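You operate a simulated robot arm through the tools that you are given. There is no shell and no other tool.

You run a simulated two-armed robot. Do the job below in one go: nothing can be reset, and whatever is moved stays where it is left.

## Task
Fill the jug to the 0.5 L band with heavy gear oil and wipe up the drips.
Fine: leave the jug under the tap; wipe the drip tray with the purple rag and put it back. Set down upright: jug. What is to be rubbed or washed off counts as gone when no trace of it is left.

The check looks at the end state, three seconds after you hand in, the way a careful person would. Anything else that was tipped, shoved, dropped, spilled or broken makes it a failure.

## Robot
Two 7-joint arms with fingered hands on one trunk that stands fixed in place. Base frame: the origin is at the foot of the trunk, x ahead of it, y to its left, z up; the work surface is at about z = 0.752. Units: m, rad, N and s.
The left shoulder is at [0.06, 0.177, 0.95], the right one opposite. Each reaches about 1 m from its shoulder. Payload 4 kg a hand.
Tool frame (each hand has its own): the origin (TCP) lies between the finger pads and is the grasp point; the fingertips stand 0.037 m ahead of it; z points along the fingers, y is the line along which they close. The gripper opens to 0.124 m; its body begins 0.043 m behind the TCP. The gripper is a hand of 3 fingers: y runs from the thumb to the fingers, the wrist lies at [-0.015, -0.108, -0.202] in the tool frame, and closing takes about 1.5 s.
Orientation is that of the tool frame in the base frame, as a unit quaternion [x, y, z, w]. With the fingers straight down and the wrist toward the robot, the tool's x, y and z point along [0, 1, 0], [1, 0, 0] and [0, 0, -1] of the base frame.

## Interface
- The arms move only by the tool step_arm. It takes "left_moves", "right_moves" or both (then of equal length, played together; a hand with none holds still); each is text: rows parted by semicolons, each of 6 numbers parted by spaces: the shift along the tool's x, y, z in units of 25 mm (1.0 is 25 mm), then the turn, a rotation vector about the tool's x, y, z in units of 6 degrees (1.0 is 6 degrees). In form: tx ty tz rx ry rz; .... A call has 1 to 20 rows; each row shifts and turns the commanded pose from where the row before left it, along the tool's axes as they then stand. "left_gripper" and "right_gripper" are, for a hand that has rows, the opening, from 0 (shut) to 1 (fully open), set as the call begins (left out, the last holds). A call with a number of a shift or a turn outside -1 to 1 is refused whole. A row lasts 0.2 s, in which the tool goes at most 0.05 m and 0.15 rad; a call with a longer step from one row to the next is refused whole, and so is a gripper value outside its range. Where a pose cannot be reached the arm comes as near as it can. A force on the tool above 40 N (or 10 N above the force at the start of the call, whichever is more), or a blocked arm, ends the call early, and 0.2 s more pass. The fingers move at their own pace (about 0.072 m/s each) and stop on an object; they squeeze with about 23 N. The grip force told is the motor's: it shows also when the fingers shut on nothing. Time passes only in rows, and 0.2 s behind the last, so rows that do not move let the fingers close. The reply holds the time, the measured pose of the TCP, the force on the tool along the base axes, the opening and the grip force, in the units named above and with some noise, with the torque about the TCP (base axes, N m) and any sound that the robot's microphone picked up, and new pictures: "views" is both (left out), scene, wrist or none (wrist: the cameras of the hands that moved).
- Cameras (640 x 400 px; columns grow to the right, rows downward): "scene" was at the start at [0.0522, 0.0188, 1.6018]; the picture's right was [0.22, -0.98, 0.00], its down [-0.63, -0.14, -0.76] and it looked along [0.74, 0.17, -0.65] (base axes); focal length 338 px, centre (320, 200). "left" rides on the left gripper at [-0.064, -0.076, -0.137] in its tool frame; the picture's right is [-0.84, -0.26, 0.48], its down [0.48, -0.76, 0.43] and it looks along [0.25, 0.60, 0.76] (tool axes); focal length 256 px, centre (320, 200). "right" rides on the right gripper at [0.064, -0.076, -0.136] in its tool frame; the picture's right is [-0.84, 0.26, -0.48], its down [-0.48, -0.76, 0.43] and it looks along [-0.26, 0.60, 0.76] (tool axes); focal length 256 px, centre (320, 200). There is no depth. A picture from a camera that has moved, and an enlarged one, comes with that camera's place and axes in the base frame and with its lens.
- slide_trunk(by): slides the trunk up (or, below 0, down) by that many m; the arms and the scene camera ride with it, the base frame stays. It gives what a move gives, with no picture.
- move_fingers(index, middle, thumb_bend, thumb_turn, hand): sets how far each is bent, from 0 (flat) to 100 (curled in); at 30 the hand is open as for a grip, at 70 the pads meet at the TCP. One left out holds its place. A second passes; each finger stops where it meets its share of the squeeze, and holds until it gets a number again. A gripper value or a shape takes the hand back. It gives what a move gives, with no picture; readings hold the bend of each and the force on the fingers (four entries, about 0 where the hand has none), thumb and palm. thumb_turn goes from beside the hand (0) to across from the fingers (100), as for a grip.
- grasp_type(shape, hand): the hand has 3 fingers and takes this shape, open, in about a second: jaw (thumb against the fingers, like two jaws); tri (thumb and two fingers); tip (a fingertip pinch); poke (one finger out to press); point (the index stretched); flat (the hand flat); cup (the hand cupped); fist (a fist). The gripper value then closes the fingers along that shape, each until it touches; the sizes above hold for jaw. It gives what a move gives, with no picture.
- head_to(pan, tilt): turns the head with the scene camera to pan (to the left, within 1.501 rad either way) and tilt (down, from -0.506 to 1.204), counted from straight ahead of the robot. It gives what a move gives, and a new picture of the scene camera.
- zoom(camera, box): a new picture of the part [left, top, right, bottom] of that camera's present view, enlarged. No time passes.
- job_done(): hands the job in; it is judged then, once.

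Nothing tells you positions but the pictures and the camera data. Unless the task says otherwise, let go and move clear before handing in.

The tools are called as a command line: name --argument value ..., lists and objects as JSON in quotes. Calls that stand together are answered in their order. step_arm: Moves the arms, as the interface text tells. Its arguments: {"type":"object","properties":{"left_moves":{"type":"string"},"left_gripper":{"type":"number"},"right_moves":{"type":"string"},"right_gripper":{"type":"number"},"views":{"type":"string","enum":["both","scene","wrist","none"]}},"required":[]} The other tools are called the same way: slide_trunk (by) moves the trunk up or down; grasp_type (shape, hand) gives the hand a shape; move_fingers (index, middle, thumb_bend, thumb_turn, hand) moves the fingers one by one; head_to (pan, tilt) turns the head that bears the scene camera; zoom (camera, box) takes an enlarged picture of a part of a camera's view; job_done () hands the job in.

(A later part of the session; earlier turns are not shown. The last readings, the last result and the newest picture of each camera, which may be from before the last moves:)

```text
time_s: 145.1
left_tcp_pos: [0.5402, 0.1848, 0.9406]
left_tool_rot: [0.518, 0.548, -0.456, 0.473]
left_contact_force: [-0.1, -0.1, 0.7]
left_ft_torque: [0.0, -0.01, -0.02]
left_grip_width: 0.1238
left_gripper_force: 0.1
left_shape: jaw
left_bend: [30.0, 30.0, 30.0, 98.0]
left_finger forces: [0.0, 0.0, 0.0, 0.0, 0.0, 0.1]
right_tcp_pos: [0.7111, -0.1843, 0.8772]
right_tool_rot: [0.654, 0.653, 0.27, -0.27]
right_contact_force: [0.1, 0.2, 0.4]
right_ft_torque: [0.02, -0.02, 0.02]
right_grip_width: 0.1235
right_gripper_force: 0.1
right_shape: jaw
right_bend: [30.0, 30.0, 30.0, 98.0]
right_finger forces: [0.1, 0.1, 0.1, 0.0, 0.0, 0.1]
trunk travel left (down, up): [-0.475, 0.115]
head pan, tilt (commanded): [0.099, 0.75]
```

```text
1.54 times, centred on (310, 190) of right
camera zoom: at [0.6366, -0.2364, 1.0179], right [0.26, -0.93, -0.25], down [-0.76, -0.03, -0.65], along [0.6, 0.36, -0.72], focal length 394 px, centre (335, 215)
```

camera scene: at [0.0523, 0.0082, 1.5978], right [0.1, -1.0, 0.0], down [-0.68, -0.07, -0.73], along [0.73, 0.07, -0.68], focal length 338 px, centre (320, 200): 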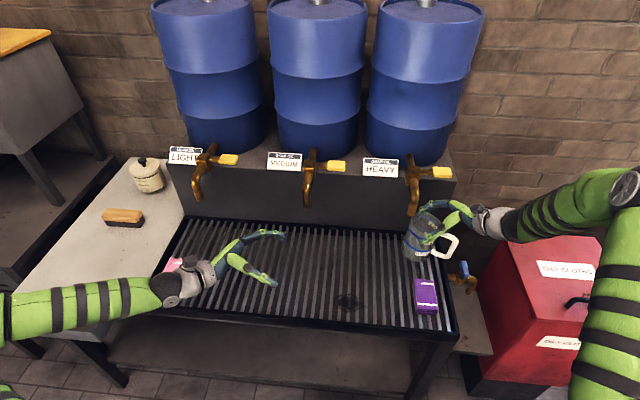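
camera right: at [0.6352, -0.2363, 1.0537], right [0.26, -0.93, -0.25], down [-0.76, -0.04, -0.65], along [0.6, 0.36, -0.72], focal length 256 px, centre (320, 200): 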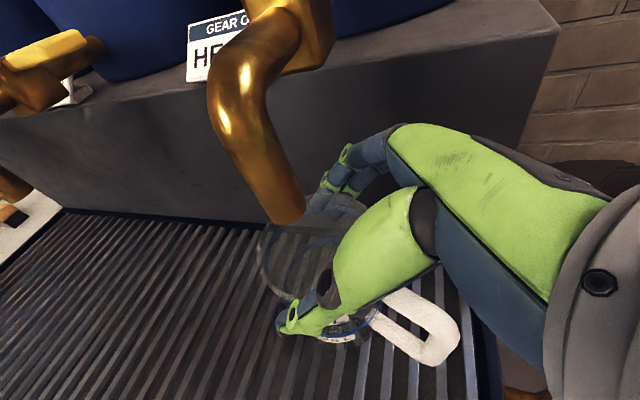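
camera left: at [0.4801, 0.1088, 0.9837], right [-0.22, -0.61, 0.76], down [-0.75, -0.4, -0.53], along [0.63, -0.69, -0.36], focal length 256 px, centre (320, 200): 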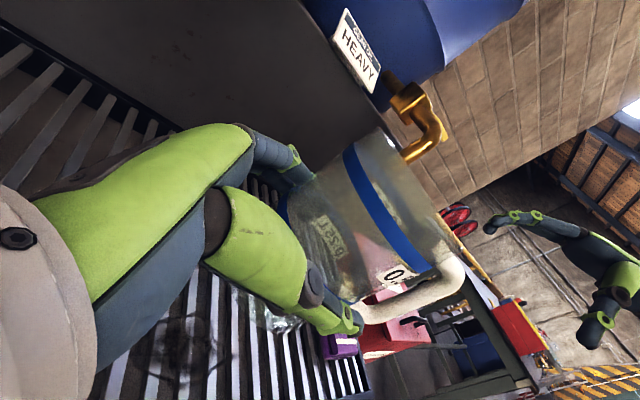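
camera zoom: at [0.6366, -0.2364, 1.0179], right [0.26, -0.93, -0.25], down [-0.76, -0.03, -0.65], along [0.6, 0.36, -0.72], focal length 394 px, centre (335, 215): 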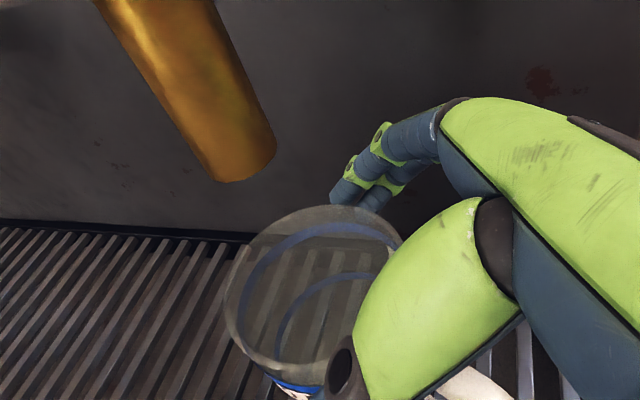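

The jug stands free under the spout. I'll withdraw the right hand to the right, then back toward me, staying below the lever.

step_arm --right_moves "-0.4 0 -0.6 0 0 0;-0.46 0 -0.66 0 0 0;-0.46 0 -0.66 0 0 0;-0.46 -0.2 -0.66 0 0 0;0 -0.9 0 0 0 0;0 -0.9 0 0 0 0;0 -0.9 0 0 0 0;0 -0.9 0 0 0 0;0.5 -0.5 -0.5 0 0 0;0.6 0 -0.6 0 0 0;0.6 0 -0.6 0 0 0;0.6 0 -0.6 0 0 0" --right_gripper 1 --views "both"

zoom --camera "scene" --box '[370, 160, 490, 280]'

```text
time_s: 147.7
left_tcp_pos: [0.5383, 0.183, 0.9407]
left_tool_rot: [0.519, 0.547, -0.455, 0.473]
left_contact_force: [-0.6, -0.1, 0.6]
left_ft_torque: [0.02, 0.0, -0.02]
left_grip_width: 0.1238
left_gripper_force: 0.2
left_shape: jaw
left_bend: [30.0, 30.0, 30.0, 98.0]
left_finger forces: [0.0, 0.0, 0.1, 0.1, 0.1, 0.1]
right_tcp_pos: [0.6026, -0.2613, 0.9735]
right_tool_rot: [0.653, 0.653, 0.27, -0.271]
right_contact_force: [0.4, -0.4, 0.8]
right_ft_torque: [0.03, 0.01, -0.01]
right_grip_width: 0.1235
right_gripper_force: 0.1
right_shape: jaw
right_bend: [30.0, 30.0, 30.0, 98.0]
right_finger forces: [0.0, 0.0, 0.0, 0.1, 0.0, 0.0]
trunk travel left (down, up): [-0.475, 0.115]
head pan, tilt (commanded): [0.099, 0.75]
camera scene: at [0.0518, 0.0084, 1.5978], right [0.1, -0.99, 0.0], down [-0.68, -0.07, -0.73], along [0.73, 0.07, -0.68], focal length 338 px, centre (320, 200)
camera right: at [0.5278, -0.3126, 1.1136], right [0.26, -0.93, -0.25], down [-0.76, -0.03, -0.65], along [0.6, 0.36, -0.72], focal length 256 px, centre (320, 200)
```

scene: 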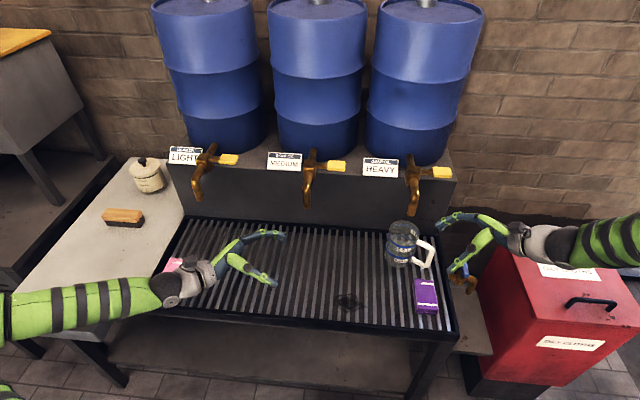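
right: 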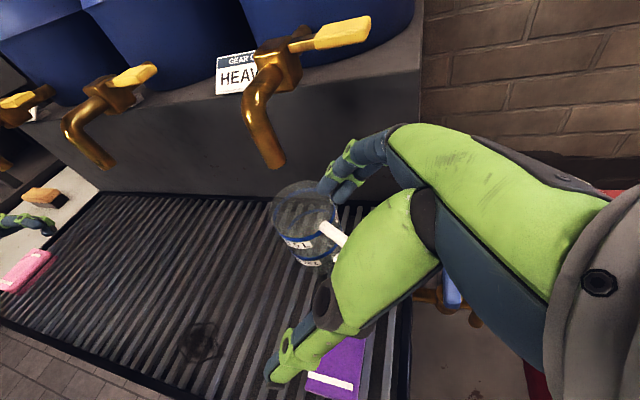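

```text
3.33 times, centred on (430, 220) of scene
camera zoom: at [0.0518, 0.0084, 1.5978], right [0.1, -0.99, 0.0], down [-0.68, -0.07, -0.73], along [0.73, 0.07, -0.68], focal length 1128 px, centre (-47, 133)
```

zoom: 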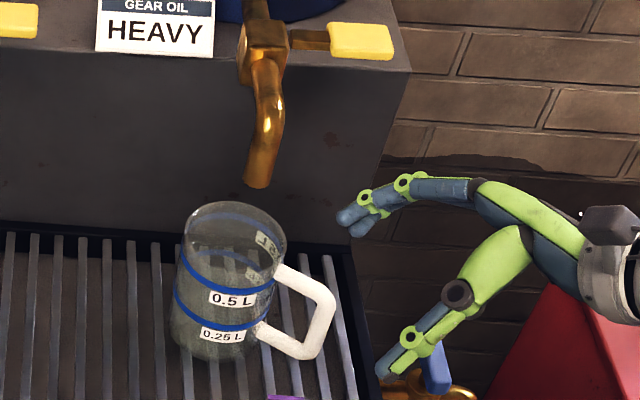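

The jug is centred under the HEAVY spout with its scale facing me. Next is the lever; I'll look at it closely.

zoom --camera "right" --box '[230, 0, 390, 100]'

zoom --camera "scene" --box '[395, 145, 475, 205]'

zoom --camera "left" --box '[360, 40, 640, 240]'

```text
4.00 times, centred on (310, 50) of right
camera zoom: at [0.5278, -0.3126, 1.1136], right [0.26, -0.93, -0.25], down [-0.76, -0.03, -0.65], along [0.6, 0.36, -0.72], focal length 1024 px, centre (360, 800)
```

zoom: 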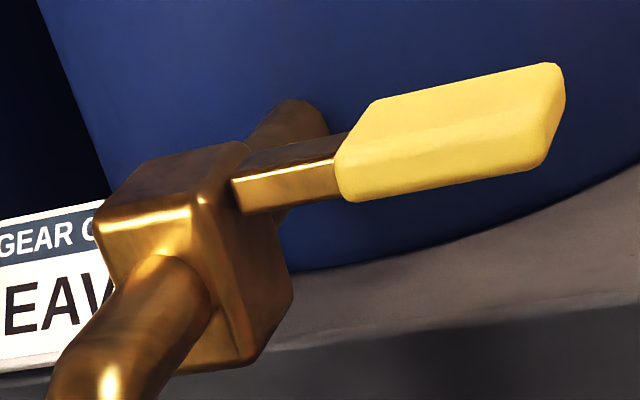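

```text
6.67 times, centred on (435, 175) of scene
camera zoom: at [0.0518, 0.0084, 1.5978], right [0.1, -0.99, 0.0], down [-0.68, -0.07, -0.73], along [0.73, 0.07, -0.68], focal length 2257 px, centre (-447, 367)
```

zoom: 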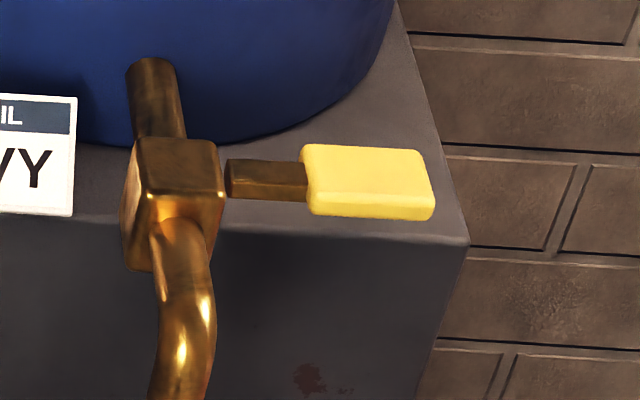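

```text
2.00 times, centred on (500, 140) of left
camera zoom: at [0.4564, 0.3065, 1.0249], right [-0.22, -0.61, 0.76], down [-0.75, -0.4, -0.53], along [0.63, -0.69, -0.36], focal length 512 px, centre (-40, 320)
```

zoom: 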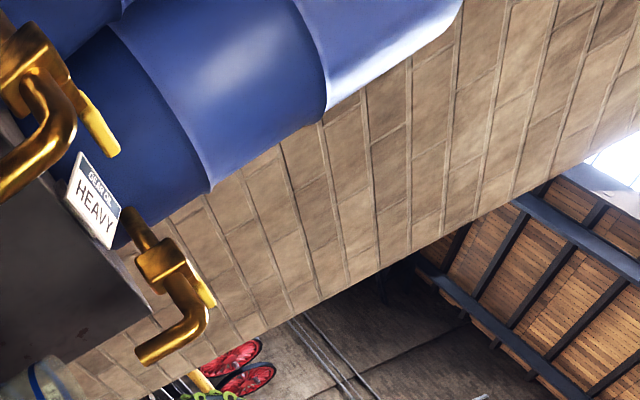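

The lever's yellow grip is centred at about (0.788, −0.245, 1.035), level with the top of the valve body and pointing right. I'll bring the right hand, half open, up and over so I can pinch it.

step_arm --right_moves "0.353 0 -0.823 0 0 0;0.353 0 -0.823 0 0 0;0.353 0 -0.823 0 0 0;0.353 0 -0.823 0 0 0;0.353 0 -0.823 0 0 0;0.353 0 -0.823 0 0 0;0 0.92 0 0 0 0;0 0.92 0 0 0 0;0 0.92 0 0 0 0;0 0.92 0 0 0 0;0 0.92 0 0 0 0;0 0.92 0 0 0 0;0 0.92 0 0 0 0;0 0.92 0 0 0 0;0 0 0 0 0 0" --right_gripper 0.5 --views "both"

zoom --camera "scene" --box '[390, 120, 510, 200]'

zoom --camera "right" --box '[180, 100, 440, 360]'

```text
time_s: 150.9
left_tcp_pos: [0.5383, 0.1835, 0.9414]
left_tool_rot: [0.519, 0.548, -0.454, 0.473]
left_contact_force: [-0.3, 0.1, 0.2]
left_ft_torque: [0.04, 0.0, 0.01]
left_grip_width: 0.1238
left_gripper_force: 0.2
left_shape: jaw
left_bend: [30.0, 30.0, 30.0, 98.0]
left_finger forces: [0.0, 0.0, 0.0, 0.1, 0.0, 0.0]
right_tcp_pos: [0.7892, -0.3119, 1.0975]
right_tool_rot: [0.653, 0.653, 0.271, -0.27]
right_contact_force: [0.5, 0.2, 0.2]
right_ft_torque: [0.02, -0.04, 0.0]
right_grip_width: 0.0621
right_gripper_force: 0.0
right_shape: jaw
right_bend: [42.0, 46.0, 56.0, 100.0]
right_finger forces: [0.1, 0.0, 0.0, 0.0, 0.0, 0.0]
trunk travel left (down, up): [-0.475, 0.115]
head pan, tilt (commanded): [0.099, 0.75]
camera scene: at [0.052, 0.0083, 1.5978], right [0.1, -1.0, 0.0], down [-0.68, -0.07, -0.73], along [0.73, 0.07, -0.68], focal length 338 px, centre (320, 200)
camera right: at [0.7131, -0.3637, 1.239], right [0.26, -0.93, -0.25], down [-0.76, -0.03, -0.65], along [0.6, 0.36, -0.72], focal length 256 px, centre (320, 200)
```

scene: 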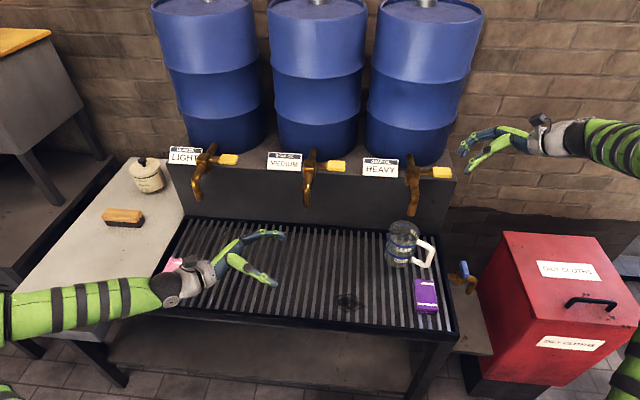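
right: 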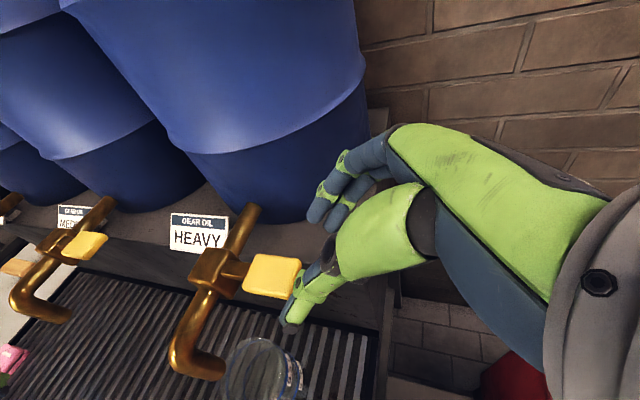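

```text
5.00 times, centred on (450, 160) of scene
camera zoom: at [0.052, 0.0083, 1.5978], right [0.1, -1.0, 0.0], down [-0.68, -0.07, -0.73], along [0.73, 0.07, -0.68], focal length 1693 px, centre (-330, 400)
```

zoom: 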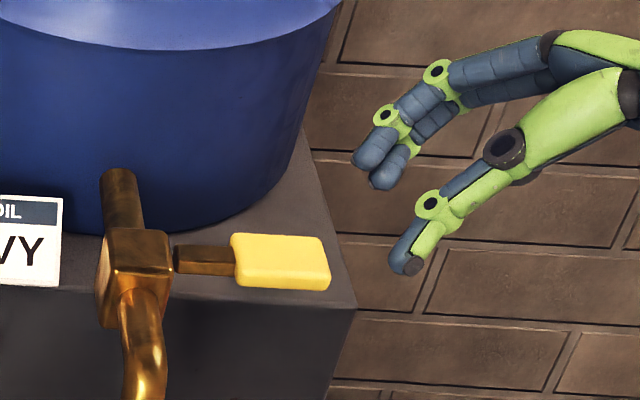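

```text
1.54 times, centred on (310, 230) of right
camera zoom: at [0.7131, -0.3637, 1.239], right [0.26, -0.93, -0.25], down [-0.76, -0.03, -0.65], along [0.6, 0.36, -0.72], focal length 394 px, centre (335, 154)
```

zoom: 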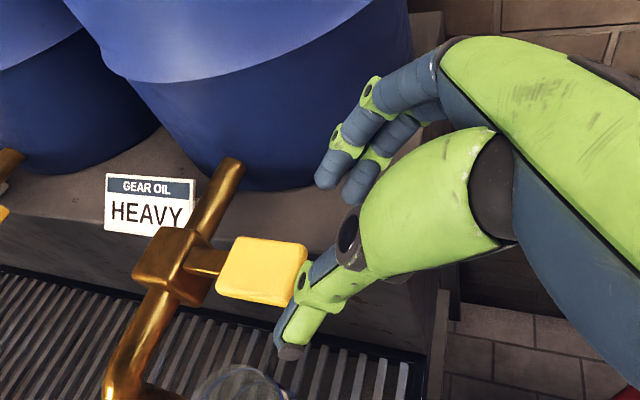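

The hand is lined up with the lever, thumb in front and fingers behind. I'll approach along the finger axis.

step_arm --right_moves "0 0 0.64 0 0 0;0 0 0.64 0 0 0;0 0 0.64 0 0 0;0 0 0.64 0 0 0;0 0 0.64 0 0 0;0 0 0 0 0 0" --right_gripper 0.5 --views "none"

zoom --camera "scene" --box '[390, 140, 490, 200]'

zoom --camera "right" --box '[200, 160, 400, 340]'

```text
time_s: 152.3
left_tcp_pos: [0.5383, 0.183, 0.9423]
left_tool_rot: [0.52, 0.547, -0.455, 0.472]
left_contact_force: [0.1, -0.7, 0.6]
left_ft_torque: [-0.01, 0.0, 0.02]
left_grip_width: 0.1237
left_gripper_force: 0.1
left_shape: jaw
left_bend: [30.0, 30.0, 30.0, 98.0]
left_finger forces: [0.0, 0.0, 0.0, 0.0, 0.0, 0.1]
right_tcp_pos: [0.7877, -0.2566, 1.0405]
right_tool_rot: [0.654, 0.653, 0.27, -0.271]
right_contact_force: [-4.7, -4.0, 3.2]
right_ft_torque: [0.01, 0.03, 0.08]
right_grip_width: 0.0649
right_gripper_force: 0.0
right_shape: jaw
right_bend: [42.0, 46.0, 55.0, 100.0]
right_finger forces: [0.1, 0.0, 0.0, 0.0, 5.8, 0.0]
trunk travel left (down, up): [-0.475, 0.115]
head pan, tilt (commanded): [0.099, 0.75]
```

```text
6.40 times, centred on (440, 170) of scene
camera zoom: at [0.0512, 0.0079, 1.5979], right [0.1, -1.0, 0.0], down [-0.68, -0.07, -0.73], along [0.73, 0.07, -0.68], focal length 2167 px, centre (-448, 392)
```

zoom: 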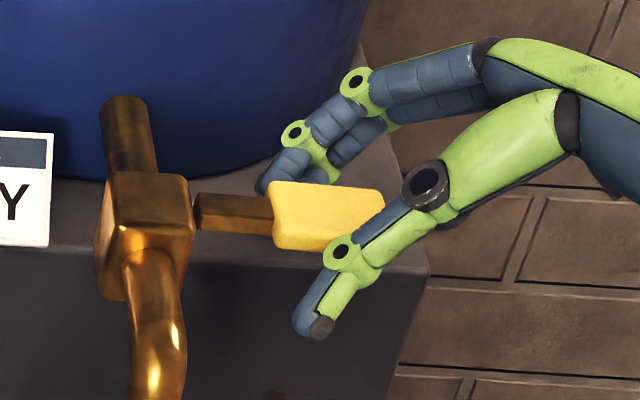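

```text
2.22 times, centred on (300, 250) of right
camera zoom: at [0.7118, -0.3077, 1.1819], right [0.26, -0.93, -0.25], down [-0.76, -0.03, -0.65], along [0.6, 0.36, -0.72], focal length 569 px, centre (364, 89)
```

zoom: 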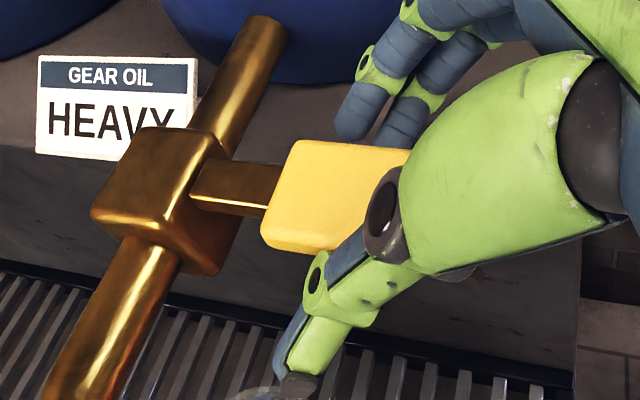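

The thumb just touched the front of the lever (about 6 N) and the lever has barely moved. I'll close to pinch it.

step_arm --right_moves "0 0 0 0 0 0;0 0 0 0 0 0;0 0 0 0 0 0;0 0 0 0 0 0;0 0 0 0 0 0;0 0 0 0 0 0" --right_gripper 0.1 --views "none"

zoom --camera "scene" --box '[380, 140, 500, 260]'

zoom --camera "right" --box '[200, 160, 400, 340]'

```text
time_s: 153.7
left_tcp_pos: [0.5368, 0.184, 0.9411]
left_tool_rot: [0.519, 0.547, -0.454, 0.474]
left_contact_force: [0.0, -0.2, -0.4]
left_ft_torque: [0.0, -0.04, 0.0]
left_grip_width: 0.1237
left_gripper_force: 0.2
left_shape: jaw
left_bend: [30.0, 30.0, 30.0, 98.0]
left_finger forces: [0.1, 0.0, 0.1, 0.0, 0.0, 0.0]
right_tcp_pos: [0.7868, -0.2555, 1.041]
right_tool_rot: [0.652, 0.654, 0.271, -0.27]
right_contact_force: [-17.5, 2.9, -3.6]
right_ft_torque: [-0.1, -0.09, -0.19]
right_grip_width: 0.0349
right_gripper_force: 22.9
right_shape: jaw
right_bend: [60.0, 70.0, 55.0, 99.0]
right_finger forces: [11.0, 2.6, 0.0, 0.0, 32.1, 0.0]
trunk travel left (down, up): [-0.475, 0.115]
head pan, tilt (commanded): [0.099, 0.75]
```

```text
3.33 times, centred on (440, 200) of scene
camera zoom: at [0.0502, 0.0085, 1.5978], right [0.1, -1.0, 0.0], down [-0.68, -0.07, -0.73], along [0.73, 0.07, -0.68], focal length 1128 px, centre (-80, 200)
```

zoom: 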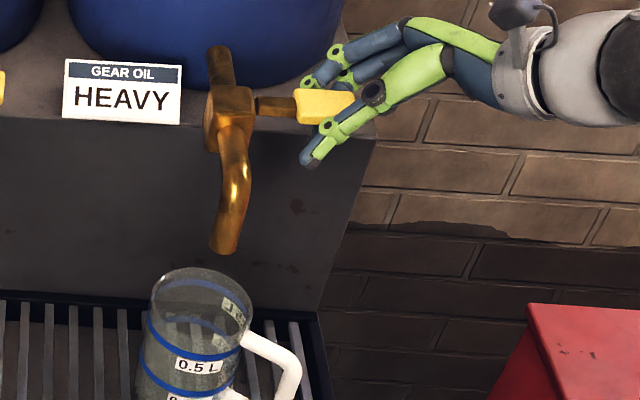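

```text
2.22 times, centred on (300, 250) of right
camera zoom: at [0.7109, -0.3064, 1.1816], right [0.26, -0.93, -0.25], down [-0.76, -0.04, -0.65], along [0.6, 0.36, -0.72], focal length 569 px, centre (364, 89)
```

zoom: 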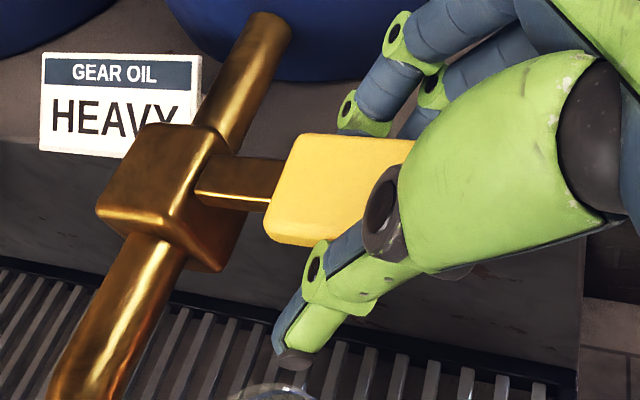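

The lever is pinched, and pushing it away (+x) is blocked: it takes 17 N with no motion. Next I'll test gently pulling it toward me.

step_arm --right_moves "0 -0.2 0 0 0 0;0 -0.2 0 0 0 0;0 -0.2 0 0 0 0;0 0 0 0 0 0" --views "none"

zoom --camera "scene" --box '[380, 140, 500, 260]'

zoom --camera "right" --box '[200, 160, 400, 340]'

```text
time_s: 154.7
left_tcp_pos: [0.5399, 0.1849, 0.939]
left_tool_rot: [0.519, 0.548, -0.456, 0.471]
left_contact_force: [-0.5, -0.2, 0.4]
left_ft_torque: [0.0, 0.03, 0.0]
left_grip_width: 0.1234
left_gripper_force: 0.1
left_shape: jaw
left_bend: [30.0, 30.0, 30.0, 98.0]
left_finger forces: [0.0, 0.0, 0.0, 0.0, 0.0, 0.0]
right_tcp_pos: [0.7754, -0.2559, 1.0391]
right_tool_rot: [0.654, 0.652, 0.27, -0.27]
right_contact_force: [30.7, 6.9, -6.8]
right_ft_torque: [-0.11, 0.03, -0.37]
right_grip_width: 0.0265
right_gripper_force: 23.4
right_shape: jaw
right_bend: [55.0, 70.0, 60.0, 99.0]
right_finger forces: [18.8, 13.4, 0.0, 0.1, 9.7, 0.0]
trunk travel left (down, up): [-0.475, 0.115]
head pan, tilt (commanded): [0.099, 0.75]
```

```text
3.33 times, centred on (440, 200) of scene
camera zoom: at [0.0567, 0.0088, 1.5976], right [0.1, -0.99, 0.0], down [-0.68, -0.07, -0.73], along [0.73, 0.07, -0.68], focal length 1128 px, centre (-80, 200)
```

zoom: 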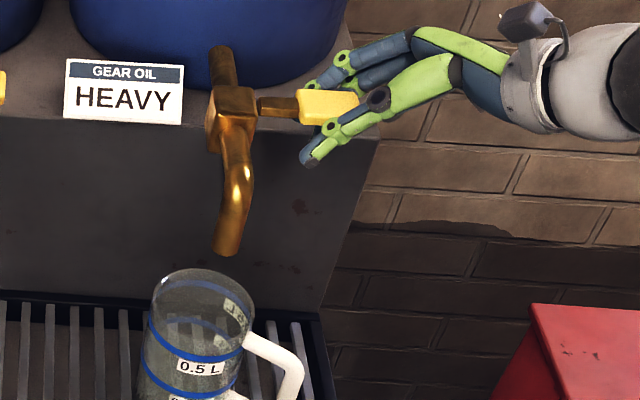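

```text
2.22 times, centred on (300, 250) of right
camera zoom: at [0.7003, -0.3071, 1.1801], right [0.25, -0.93, -0.25], down [-0.76, -0.03, -0.65], along [0.6, 0.36, -0.72], focal length 569 px, centre (364, 89)
```

zoom: 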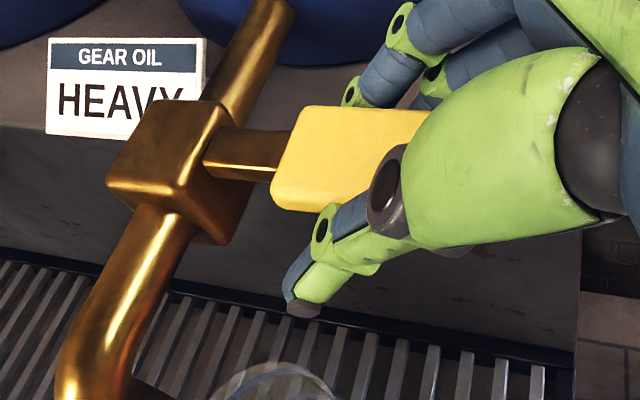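

Pulling toward me is rigid too (30 N), so the lever doesn't swing horizontally. I'll relax that, then test pressing it down and up.

step_arm --right_moves "0 0.3 0 0 0 0;0 0 0 0 0 0" --views "none"

step_arm --right_moves "-0.14 0 0.14 0 0 0;-0.14 0 0.14 0 0 0;0 0 0 0 0 0" --views "none"

zoom --camera "scene" --box '[380, 140, 500, 260]'

zoom --camera "right" --box '[200, 160, 400, 340]'

```text
time_s: 155.3
left_tcp_pos: [0.5398, 0.184, 0.94]
left_tool_rot: [0.519, 0.548, -0.455, 0.473]
left_contact_force: [0.2, 0.3, 0.1]
left_ft_torque: [-0.02, 0.03, 0.0]
left_grip_width: 0.1237
left_gripper_force: 0.0
left_shape: jaw
left_bend: [30.0, 30.0, 30.0, 98.0]
left_finger forces: [0.0, 0.1, 0.0, 0.0, 0.0, 0.0]
right_tcp_pos: [0.7793, -0.256, 1.0387]
right_tool_rot: [0.653, 0.653, 0.27, -0.272]
right_contact_force: [3.4, 5.0, -6.5]
right_ft_torque: [-0.11, 0.08, -0.22]
right_grip_width: 0.0281
right_gripper_force: 23.3
right_shape: jaw
right_bend: [58.0, 70.0, 58.0, 99.0]
right_finger forces: [14.1, 8.0, 0.1, 0.1, 20.4, 0.1]
trunk travel left (down, up): [-0.475, 0.115]
head pan, tilt (commanded): [0.099, 0.75]
```

```text
time_s: 156.1
left_tcp_pos: [0.5385, 0.1837, 0.942]
left_tool_rot: [0.52, 0.548, -0.455, 0.472]
left_contact_force: [-0.3, -1.0, -0.1]
left_ft_torque: [-0.01, -0.01, 0.0]
left_grip_width: 0.1237
left_gripper_force: 0.1
left_shape: jaw
left_bend: [30.0, 30.0, 30.0, 98.0]
left_finger forces: [0.1, 0.0, 0.0, 0.1, 0.0, 0.0]
right_tcp_pos: [0.7785, -0.2553, 1.0322]
right_tool_rot: [0.653, 0.653, 0.271, -0.271]
right_contact_force: [-1.0, 4.4, 4.6]
right_ft_torque: [0.04, 0.04, 0.01]
right_grip_width: 0.0277
right_gripper_force: 23.0
right_shape: jaw
right_bend: [60.0, 70.0, 58.0, 99.0]
right_finger forces: [10.8, 6.7, 0.0, 0.1, 21.6, 0.0]
trunk travel left (down, up): [-0.475, 0.115]
head pan, tilt (commanded): [0.099, 0.75]
```

```text
3.33 times, centred on (440, 200) of scene
camera zoom: at [0.0515, 0.0087, 1.5979], right [0.1, -1.0, 0.0], down [-0.68, -0.07, -0.73], along [0.73, 0.07, -0.68], focal length 1128 px, centre (-80, 200)
```

zoom: 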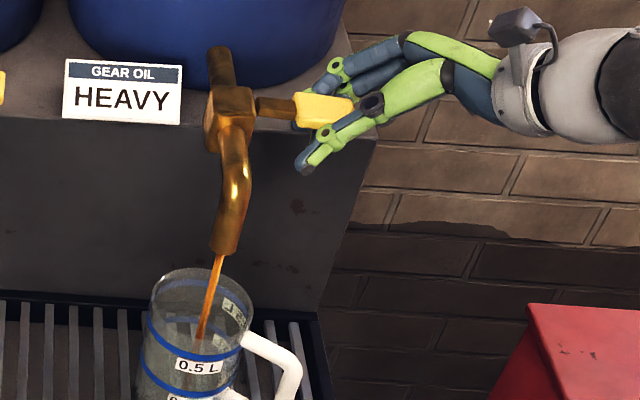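

```text
2.22 times, centred on (300, 250) of right
camera zoom: at [0.7044, -0.3071, 1.1727], right [0.26, -0.93, -0.25], down [-0.76, -0.03, -0.65], along [0.6, 0.36, -0.72], focal length 569 px, centre (364, 89)
```

zoom: 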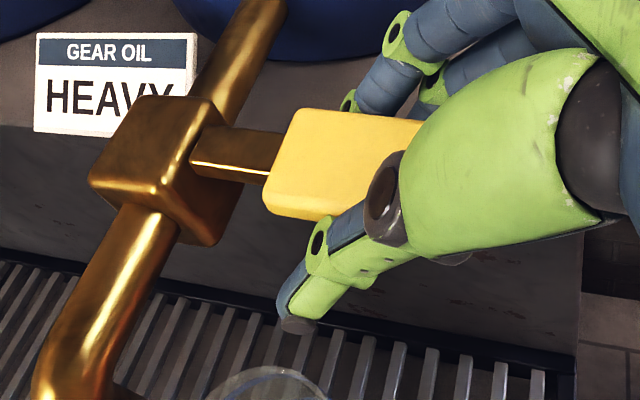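

Pressing down opens it: oil is flowing cleanly into the jug. I'll hold here briefly and watch the fill rate.

step_arm --right_moves "0 0 0 0 0 0;0 0 0 0 0 0;0 0 0 0 0 0" --views "none"

zoom --camera "scene" --box '[370, 190, 450, 290]'

```text
time_s: 156.9
left_tcp_pos: [0.5383, 0.1849, 0.9416]
left_tool_rot: [0.52, 0.548, -0.454, 0.472]
left_contact_force: [0.9, 0.2, 0.9]
left_ft_torque: [-0.03, -0.04, 0.0]
left_grip_width: 0.1237
left_gripper_force: 0.0
left_shape: jaw
left_bend: [30.0, 30.0, 30.0, 98.0]
left_finger forces: [0.0, 0.1, 0.1, 0.0, 0.0, 0.1]
right_tcp_pos: [0.7789, -0.2558, 1.032]
right_tool_rot: [0.653, 0.653, 0.27, -0.271]
right_contact_force: [-2.0, 3.7, 4.6]
right_ft_torque: [0.02, 0.1, -0.01]
right_grip_width: 0.028
right_gripper_force: 23.4
right_shape: jaw
right_bend: [60.0, 70.0, 58.0, 99.0]
right_finger forces: [10.8, 6.6, 0.1, 0.1, 21.2, 0.1]
trunk travel left (down, up): [-0.475, 0.115]
head pan, tilt (commanded): [0.099, 0.75]
```

```text
4.00 times, centred on (410, 240) of scene
camera zoom: at [0.0515, 0.0087, 1.5978], right [0.1, -1.0, 0.0], down [-0.68, -0.07, -0.73], along [0.73, 0.07, -0.68], focal length 1354 px, centre (-40, 40)
```

zoom: 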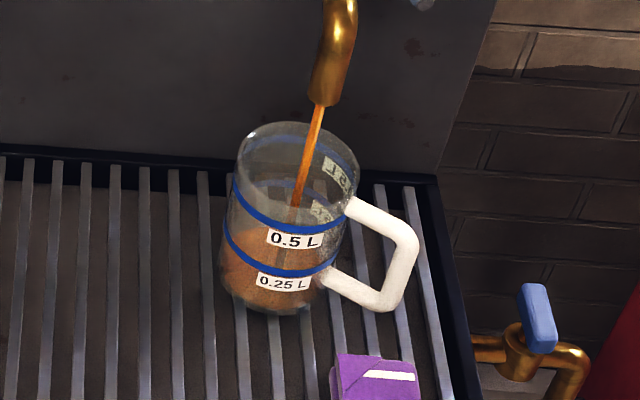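

It's filling fast. I'll zoom to read the level now.

zoom --camera "scene" --box '[390, 215, 430, 265]'

```text
8.00 times, centred on (410, 240) of scene
camera zoom: at [0.0515, 0.0087, 1.5978], right [0.1, -1.0, 0.0], down [-0.68, -0.07, -0.73], along [0.73, 0.07, -0.68], focal length 2708 px, centre (-400, -120)
```

zoom: 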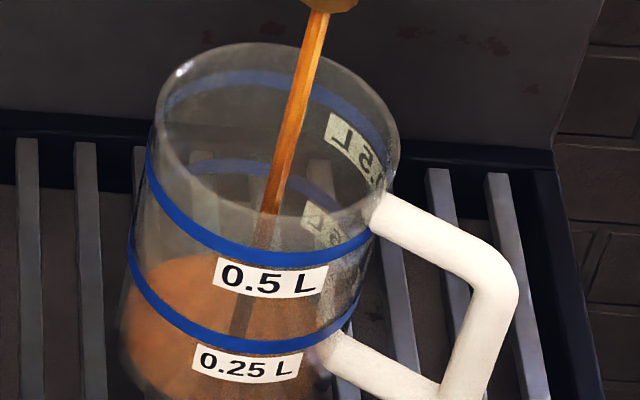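

zoom --camera "scene" --box '[370, 215, 450, 275]'

zoom --camera "right" --box '[160, 280, 320, 400]'

```text
6.67 times, centred on (410, 245) of scene
camera zoom: at [0.0515, 0.0087, 1.5978], right [0.1, -1.0, 0.0], down [-0.68, -0.07, -0.73], along [0.73, 0.07, -0.68], focal length 2257 px, centre (-280, -100)
```

zoom: 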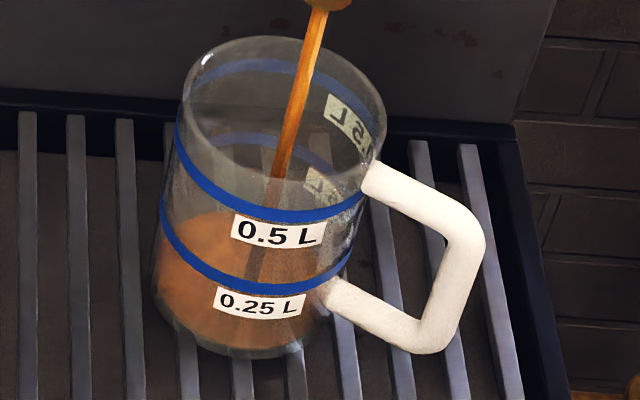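

```text
3.33 times, centred on (240, 340) of right
camera zoom: at [0.7044, -0.307, 1.1725], right [0.26, -0.93, -0.25], down [-0.76, -0.03, -0.65], along [0.6, 0.36, -0.72], focal length 853 px, centre (587, -267)
```

zoom: 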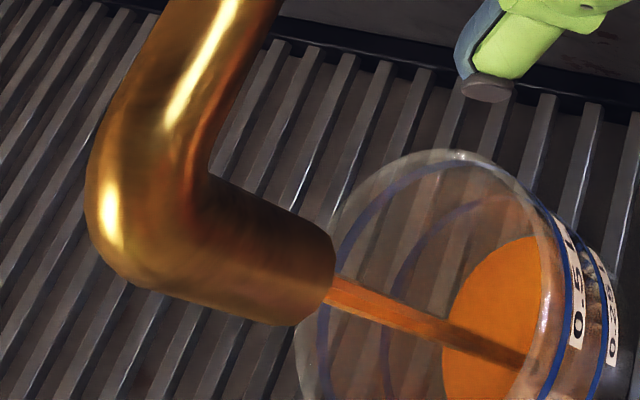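

The jug holds only a thin layer so far (0.25 L is at the lower band). I'll hold for about 2 s and measure the rise.

step_arm --right_moves "0 0 0 0 0 0;0 0 0 0 0 0;0 0 0 0 0 0;0 0 0 0 0 0;0 0 0 0 0 0;0 0 0 0 0 0;0 0 0 0 0 0;0 0 0 0 0 0" --views "none"

zoom --camera "scene" --box '[370, 215, 450, 275]'

zoom --camera "right" --box '[160, 280, 320, 400]'

```text
time_s: 158.7
left_tcp_pos: [0.5386, 0.1849, 0.9401]
left_tool_rot: [0.518, 0.548, -0.455, 0.473]
left_contact_force: [-0.4, -1.8, 0.1]
left_ft_torque: [0.02, 0.01, 0.0]
left_grip_width: 0.1237
left_gripper_force: 0.2
left_shape: jaw
left_bend: [30.0, 30.0, 30.0, 98.0]
left_finger forces: [0.1, 0.0, 0.0, 0.1, 0.0, 0.0]
right_tcp_pos: [0.7803, -0.2546, 1.032]
right_tool_rot: [0.653, 0.653, 0.271, -0.271]
right_contact_force: [-2.9, 3.2, 3.5]
right_ft_torque: [0.04, 0.07, 0.01]
right_grip_width: 0.028
right_gripper_force: 22.9
right_shape: jaw
right_bend: [60.0, 70.0, 58.0, 99.0]
right_finger forces: [10.8, 6.6, 0.0, 0.1, 21.3, 0.0]
trunk travel left (down, up): [-0.475, 0.115]
head pan, tilt (commanded): [0.099, 0.75]
```

```text
6.67 times, centred on (410, 245) of scene
camera zoom: at [0.0515, 0.0087, 1.5978], right [0.1, -1.0, 0.0], down [-0.68, -0.07, -0.73], along [0.73, 0.07, -0.68], focal length 2257 px, centre (-280, -100)
```

zoom: 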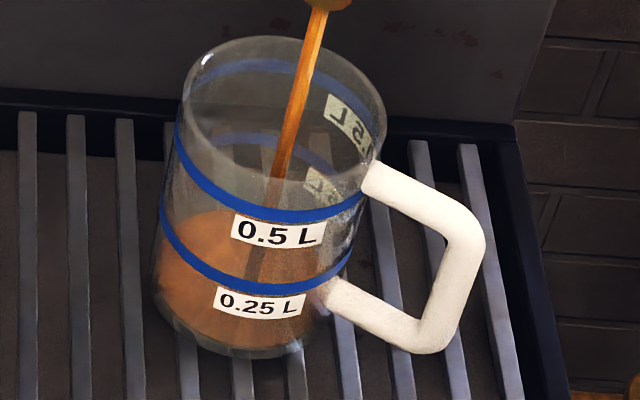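

```text
3.33 times, centred on (240, 340) of right
camera zoom: at [0.7044, -0.307, 1.1725], right [0.26, -0.93, -0.25], down [-0.76, -0.03, -0.65], along [0.6, 0.36, -0.72], focal length 853 px, centre (587, -267)
```

zoom: 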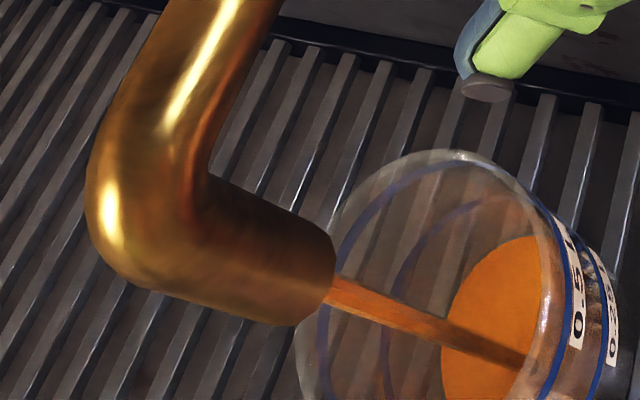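

The flow here is slow, roughly 0.01 L/s. I'll press the lever a bit further to speed it up.

step_arm --right_moves "-0.17 0 0.17 0 0 0;-0.17 0 0.17 0 0 0;0 0 0 0 0 0;0 0 0 0 0 0" --views "none"

zoom --camera "scene" --box '[370, 215, 450, 275]'

zoom --camera "scene" --box '[380, 140, 500, 260]'

```text
time_s: 159.7
left_tcp_pos: [0.5372, 0.1842, 0.9412]
left_tool_rot: [0.52, 0.547, -0.454, 0.474]
left_contact_force: [-0.1, 0.0, 0.8]
left_ft_torque: [-0.02, 0.0, -0.01]
left_grip_width: 0.1237
left_gripper_force: 0.0
left_shape: jaw
left_bend: [30.0, 30.0, 30.0, 98.0]
left_finger forces: [0.1, 0.0, 0.0, 0.0, 0.0, 0.0]
right_tcp_pos: [0.7785, -0.2541, 1.0207]
right_tool_rot: [0.652, 0.654, 0.271, -0.271]
right_contact_force: [-4.3, 3.6, 8.3]
right_ft_torque: [0.2, 0.02, 0.18]
right_grip_width: 0.0279
right_gripper_force: 23.0
right_shape: jaw
right_bend: [73.0, 70.0, 58.0, 99.0]
right_finger forces: [9.0, 8.6, 0.0, 0.1, 22.3, 0.0]
trunk travel left (down, up): [-0.475, 0.115]
head pan, tilt (commanded): [0.099, 0.75]
```

```text
6.67 times, centred on (410, 245) of scene
camera zoom: at [0.0508, 0.0089, 1.5979], right [0.1, -0.99, 0.0], down [-0.68, -0.07, -0.73], along [0.73, 0.07, -0.68], focal length 2257 px, centre (-280, -100)
```

zoom: 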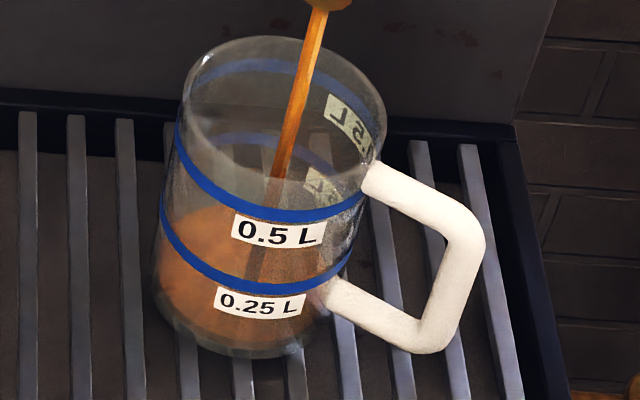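

```text
3.33 times, centred on (440, 200) of scene
camera zoom: at [0.0508, 0.0089, 1.5979], right [0.1, -0.99, 0.0], down [-0.68, -0.07, -0.73], along [0.73, 0.07, -0.68], focal length 1128 px, centre (-80, 200)
```

zoom: 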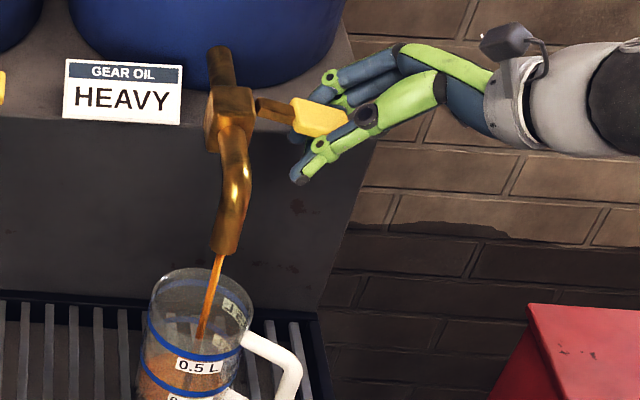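

step_arm --right_moves "0 0 0 0 0 0;0 0 0 0 0 0;0 0 0 0 0 0;0 0 0 0 0 0;0 0 0 0 0 0;0 0 0 0 0 0" --views "none"

zoom --camera "scene" --box '[370, 215, 450, 275]'

zoom --camera "right" --box '[160, 280, 320, 400]'

```text
time_s: 161.1
left_tcp_pos: [0.5378, 0.1849, 0.9401]
left_tool_rot: [0.519, 0.547, -0.454, 0.474]
left_contact_force: [-0.2, 0.2, -0.2]
left_ft_torque: [-0.01, 0.01, -0.03]
left_grip_width: 0.1238
left_gripper_force: 0.1
left_shape: jaw
left_bend: [30.0, 30.0, 30.0, 98.0]
left_finger forces: [0.1, 0.0, 0.1, 0.1, 0.1, 0.0]
right_tcp_pos: [0.7808, -0.254, 1.0205]
right_tool_rot: [0.652, 0.654, 0.27, -0.271]
right_contact_force: [-4.5, 4.7, 8.1]
right_ft_torque: [0.2, 0.01, 0.2]
right_grip_width: 0.0276
right_gripper_force: 23.0
right_shape: jaw
right_bend: [73.0, 70.0, 58.0, 99.0]
right_finger forces: [9.1, 8.4, 0.0, 0.1, 22.5, 0.0]
trunk travel left (down, up): [-0.475, 0.115]
head pan, tilt (commanded): [0.099, 0.75]
```

```text
6.67 times, centred on (410, 245) of scene
camera zoom: at [0.0508, 0.009, 1.5979], right [0.1, -1.0, 0.0], down [-0.68, -0.07, -0.73], along [0.73, 0.07, -0.68], focal length 2257 px, centre (-280, -100)
```

zoom: 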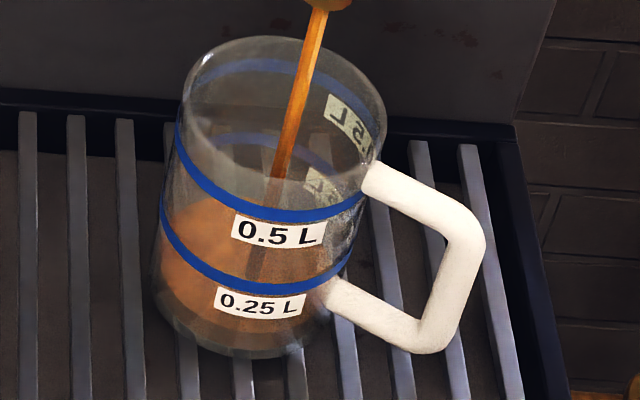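

```text
3.33 times, centred on (240, 340) of right
camera zoom: at [0.7044, -0.3055, 1.1612], right [0.26, -0.93, -0.25], down [-0.76, -0.04, -0.65], along [0.6, 0.36, -0.72], focal length 853 px, centre (587, -267)
```

zoom: 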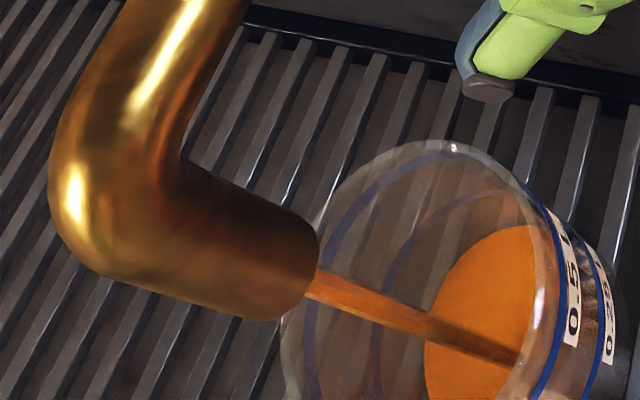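

It's now rising about 5 px/s (roughly 0.017 L/s), which is easy to control. I'll hold for about 4 s and check again.

step_arm --right_moves "0 0 0 0 0 0;0 0 0 0 0 0;0 0 0 0 0 0;0 0 0 0 0 0;0 0 0 0 0 0;0 0 0 0 0 0;0 0 0 0 0 0;0 0 0 0 0 0;0 0 0 0 0 0;0 0 0 0 0 0;0 0 0 0 0 0;0 0 0 0 0 0;0 0 0 0 0 0;0 0 0 0 0 0;0 0 0 0 0 0;0 0 0 0 0 0;0 0 0 0 0 0;0 0 0 0 0 0;0 0 0 0 0 0" --views "none"

zoom --camera "scene" --box '[370, 215, 450, 275]'

zoom --camera "right" --box '[160, 280, 320, 400]'

```text
time_s: 165.1
left_tcp_pos: [0.5379, 0.1852, 0.9418]
left_tool_rot: [0.52, 0.547, -0.454, 0.474]
left_contact_force: [0.3, -0.3, 0.2]
left_ft_torque: [0.02, 0.01, 0.0]
left_grip_width: 0.1237
left_gripper_force: 0.1
left_shape: jaw
left_bend: [30.0, 30.0, 30.0, 98.0]
left_finger forces: [0.1, 0.0, 0.0, 0.0, 0.0, 0.1]
right_tcp_pos: [0.78, -0.2533, 1.0201]
right_tool_rot: [0.653, 0.654, 0.271, -0.271]
right_contact_force: [-4.4, 5.0, 8.9]
right_ft_torque: [0.18, -0.01, 0.21]
right_grip_width: 0.0278
right_gripper_force: 22.7
right_shape: jaw
right_bend: [73.0, 70.0, 58.0, 99.0]
right_finger forces: [9.2, 8.4, 0.0, 0.1, 22.6, 0.0]
trunk travel left (down, up): [-0.475, 0.115]
head pan, tilt (commanded): [0.099, 0.75]
```

```text
6.67 times, centred on (410, 245) of scene
camera zoom: at [0.0507, 0.0091, 1.5979], right [0.1, -1.0, 0.0], down [-0.68, -0.07, -0.73], along [0.73, 0.07, -0.68], focal length 2257 px, centre (-280, -100)
```

zoom: 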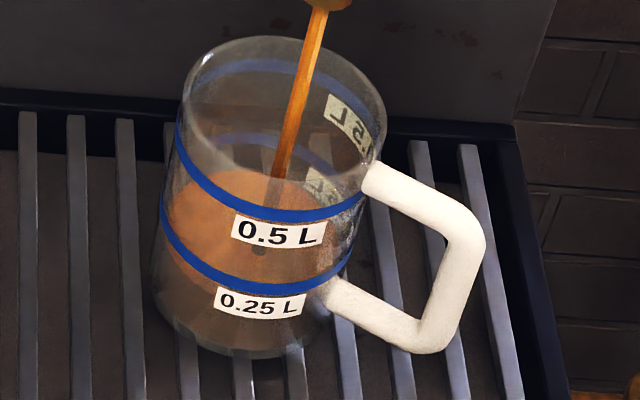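

```text
3.33 times, centred on (240, 340) of right
camera zoom: at [0.7044, -0.3056, 1.1612], right [0.26, -0.93, -0.25], down [-0.76, -0.04, -0.65], along [0.6, 0.36, -0.72], focal length 853 px, centre (587, -267)
```

zoom: 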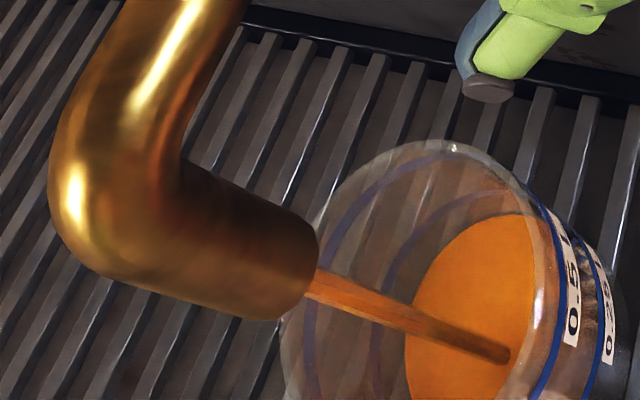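

The level is about 0.14 L and rising roughly 0.03 L/s. I'll hold for about 4 s more.

step_arm --right_moves "0 0 0 0 0 0;0 0 0 0 0 0;0 0 0 0 0 0;0 0 0 0 0 0;0 0 0 0 0 0;0 0 0 0 0 0;0 0 0 0 0 0;0 0 0 0 0 0;0 0 0 0 0 0;0 0 0 0 0 0;0 0 0 0 0 0;0 0 0 0 0 0;0 0 0 0 0 0;0 0 0 0 0 0;0 0 0 0 0 0;0 0 0 0 0 0;0 0 0 0 0 0;0 0 0 0 0 0;0 0 0 0 0 0" --views "none"

zoom --camera "scene" --box '[370, 215, 450, 275]'

zoom --camera "right" --box '[160, 280, 320, 400]'

```text
time_s: 169.1
left_tcp_pos: [0.5366, 0.1844, 0.9401]
left_tool_rot: [0.519, 0.548, -0.454, 0.473]
left_contact_force: [0.1, 0.2, 0.0]
left_ft_torque: [0.0, -0.01, -0.04]
left_grip_width: 0.1236
left_gripper_force: 0.0
left_shape: jaw
left_bend: [30.0, 30.0, 30.0, 98.0]
left_finger forces: [0.0, 0.0, 0.1, 0.0, 0.0, 0.0]
right_tcp_pos: [0.7802, -0.2533, 1.0199]
right_tool_rot: [0.654, 0.653, 0.27, -0.27]
right_contact_force: [-4.5, 5.9, 9.2]
right_ft_torque: [0.21, -0.01, 0.21]
right_grip_width: 0.0275
right_gripper_force: 23.1
right_shape: jaw
right_bend: [73.0, 70.0, 58.0, 99.0]
right_finger forces: [9.1, 8.3, 0.0, 0.0, 22.5, 0.0]
trunk travel left (down, up): [-0.475, 0.115]
head pan, tilt (commanded): [0.099, 0.75]
```

```text
6.67 times, centred on (410, 245) of scene
camera zoom: at [0.0507, 0.0091, 1.5979], right [0.1, -1.0, 0.0], down [-0.68, -0.07, -0.73], along [0.73, 0.07, -0.68], focal length 2257 px, centre (-280, -100)
```

zoom: 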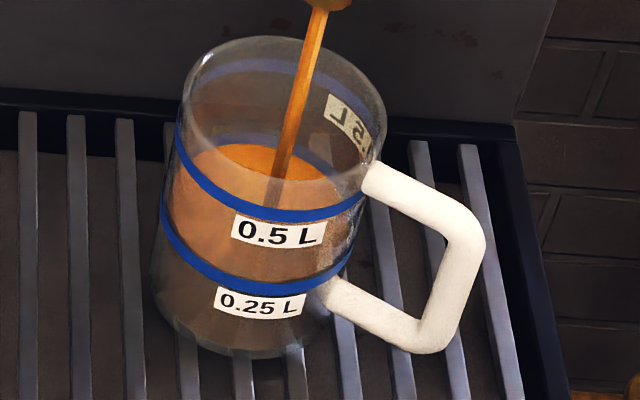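

```text
3.33 times, centred on (240, 340) of right
camera zoom: at [0.7044, -0.3056, 1.1612], right [0.26, -0.93, -0.25], down [-0.76, -0.04, -0.65], along [0.6, 0.36, -0.72], focal length 853 px, centre (587, -267)
```

zoom: 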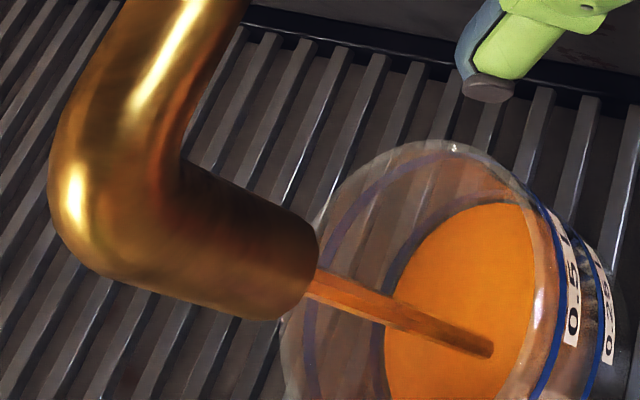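

The level is about 0.23 L, just under the lower band. I'll test closing now, to be sure of control and to see how much it dribbles afterward.

step_arm --right_moves "0.27 0 -0.27 0 0 0;0.27 0 -0.27 0 0 0;0 0 0 0 0 0" --views "none"

zoom --camera "scene" --box '[380, 140, 500, 260]'

zoom --camera "scene" --box '[370, 215, 450, 275]'

```text
time_s: 169.9
left_tcp_pos: [0.5373, 0.1838, 0.9417]
left_tool_rot: [0.52, 0.547, -0.455, 0.473]
left_contact_force: [0.3, -0.5, -0.9]
left_ft_torque: [-0.01, 0.01, 0.03]
left_grip_width: 0.1237
left_gripper_force: 0.0
left_shape: jaw
left_bend: [30.0, 30.0, 30.0, 98.0]
left_finger forces: [0.0, 0.0, 0.0, 0.1, 0.1, 0.1]
right_tcp_pos: [0.7809, -0.256, 1.0366]
right_tool_rot: [0.653, 0.654, 0.269, -0.271]
right_contact_force: [-9.8, 0.8, -6.1]
right_ft_torque: [-0.34, 0.31, -0.1]
right_grip_width: 0.0284
right_gripper_force: 23.0
right_shape: jaw
right_bend: [73.0, 70.0, 58.0, 98.0]
right_finger forces: [19.5, 3.7, 0.1, 0.1, 24.7, 0.0]
trunk travel left (down, up): [-0.475, 0.115]
head pan, tilt (commanded): [0.099, 0.75]
```

```text
3.33 times, centred on (440, 200) of scene
camera zoom: at [0.0515, 0.0082, 1.5977], right [0.1, -1.0, 0.0], down [-0.68, -0.07, -0.73], along [0.73, 0.07, -0.68], focal length 1128 px, centre (-80, 200)
```

zoom: 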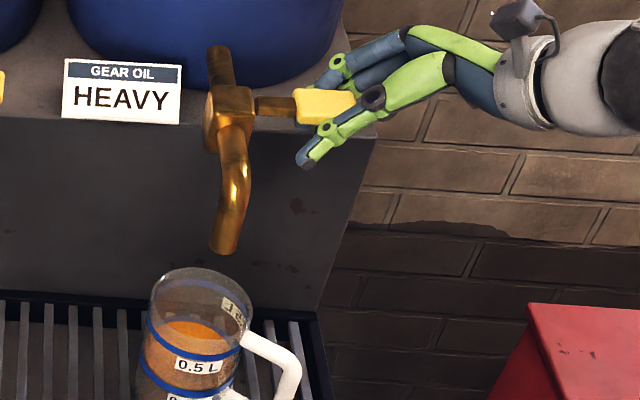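

```text
6.67 times, centred on (410, 245) of scene
camera zoom: at [0.0515, 0.0082, 1.5977], right [0.1, -1.0, 0.0], down [-0.68, -0.07, -0.73], along [0.73, 0.07, -0.68], focal length 2257 px, centre (-280, -100)
```

zoom: 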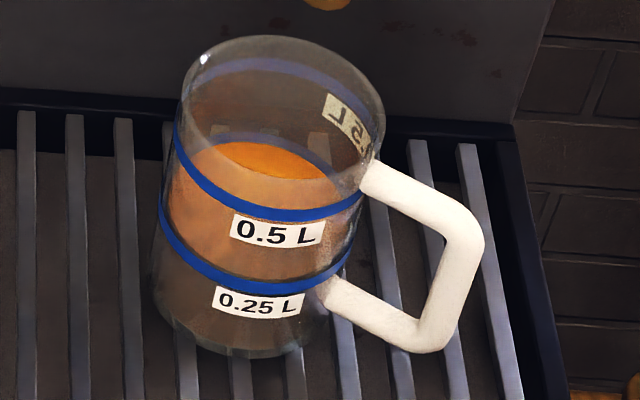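

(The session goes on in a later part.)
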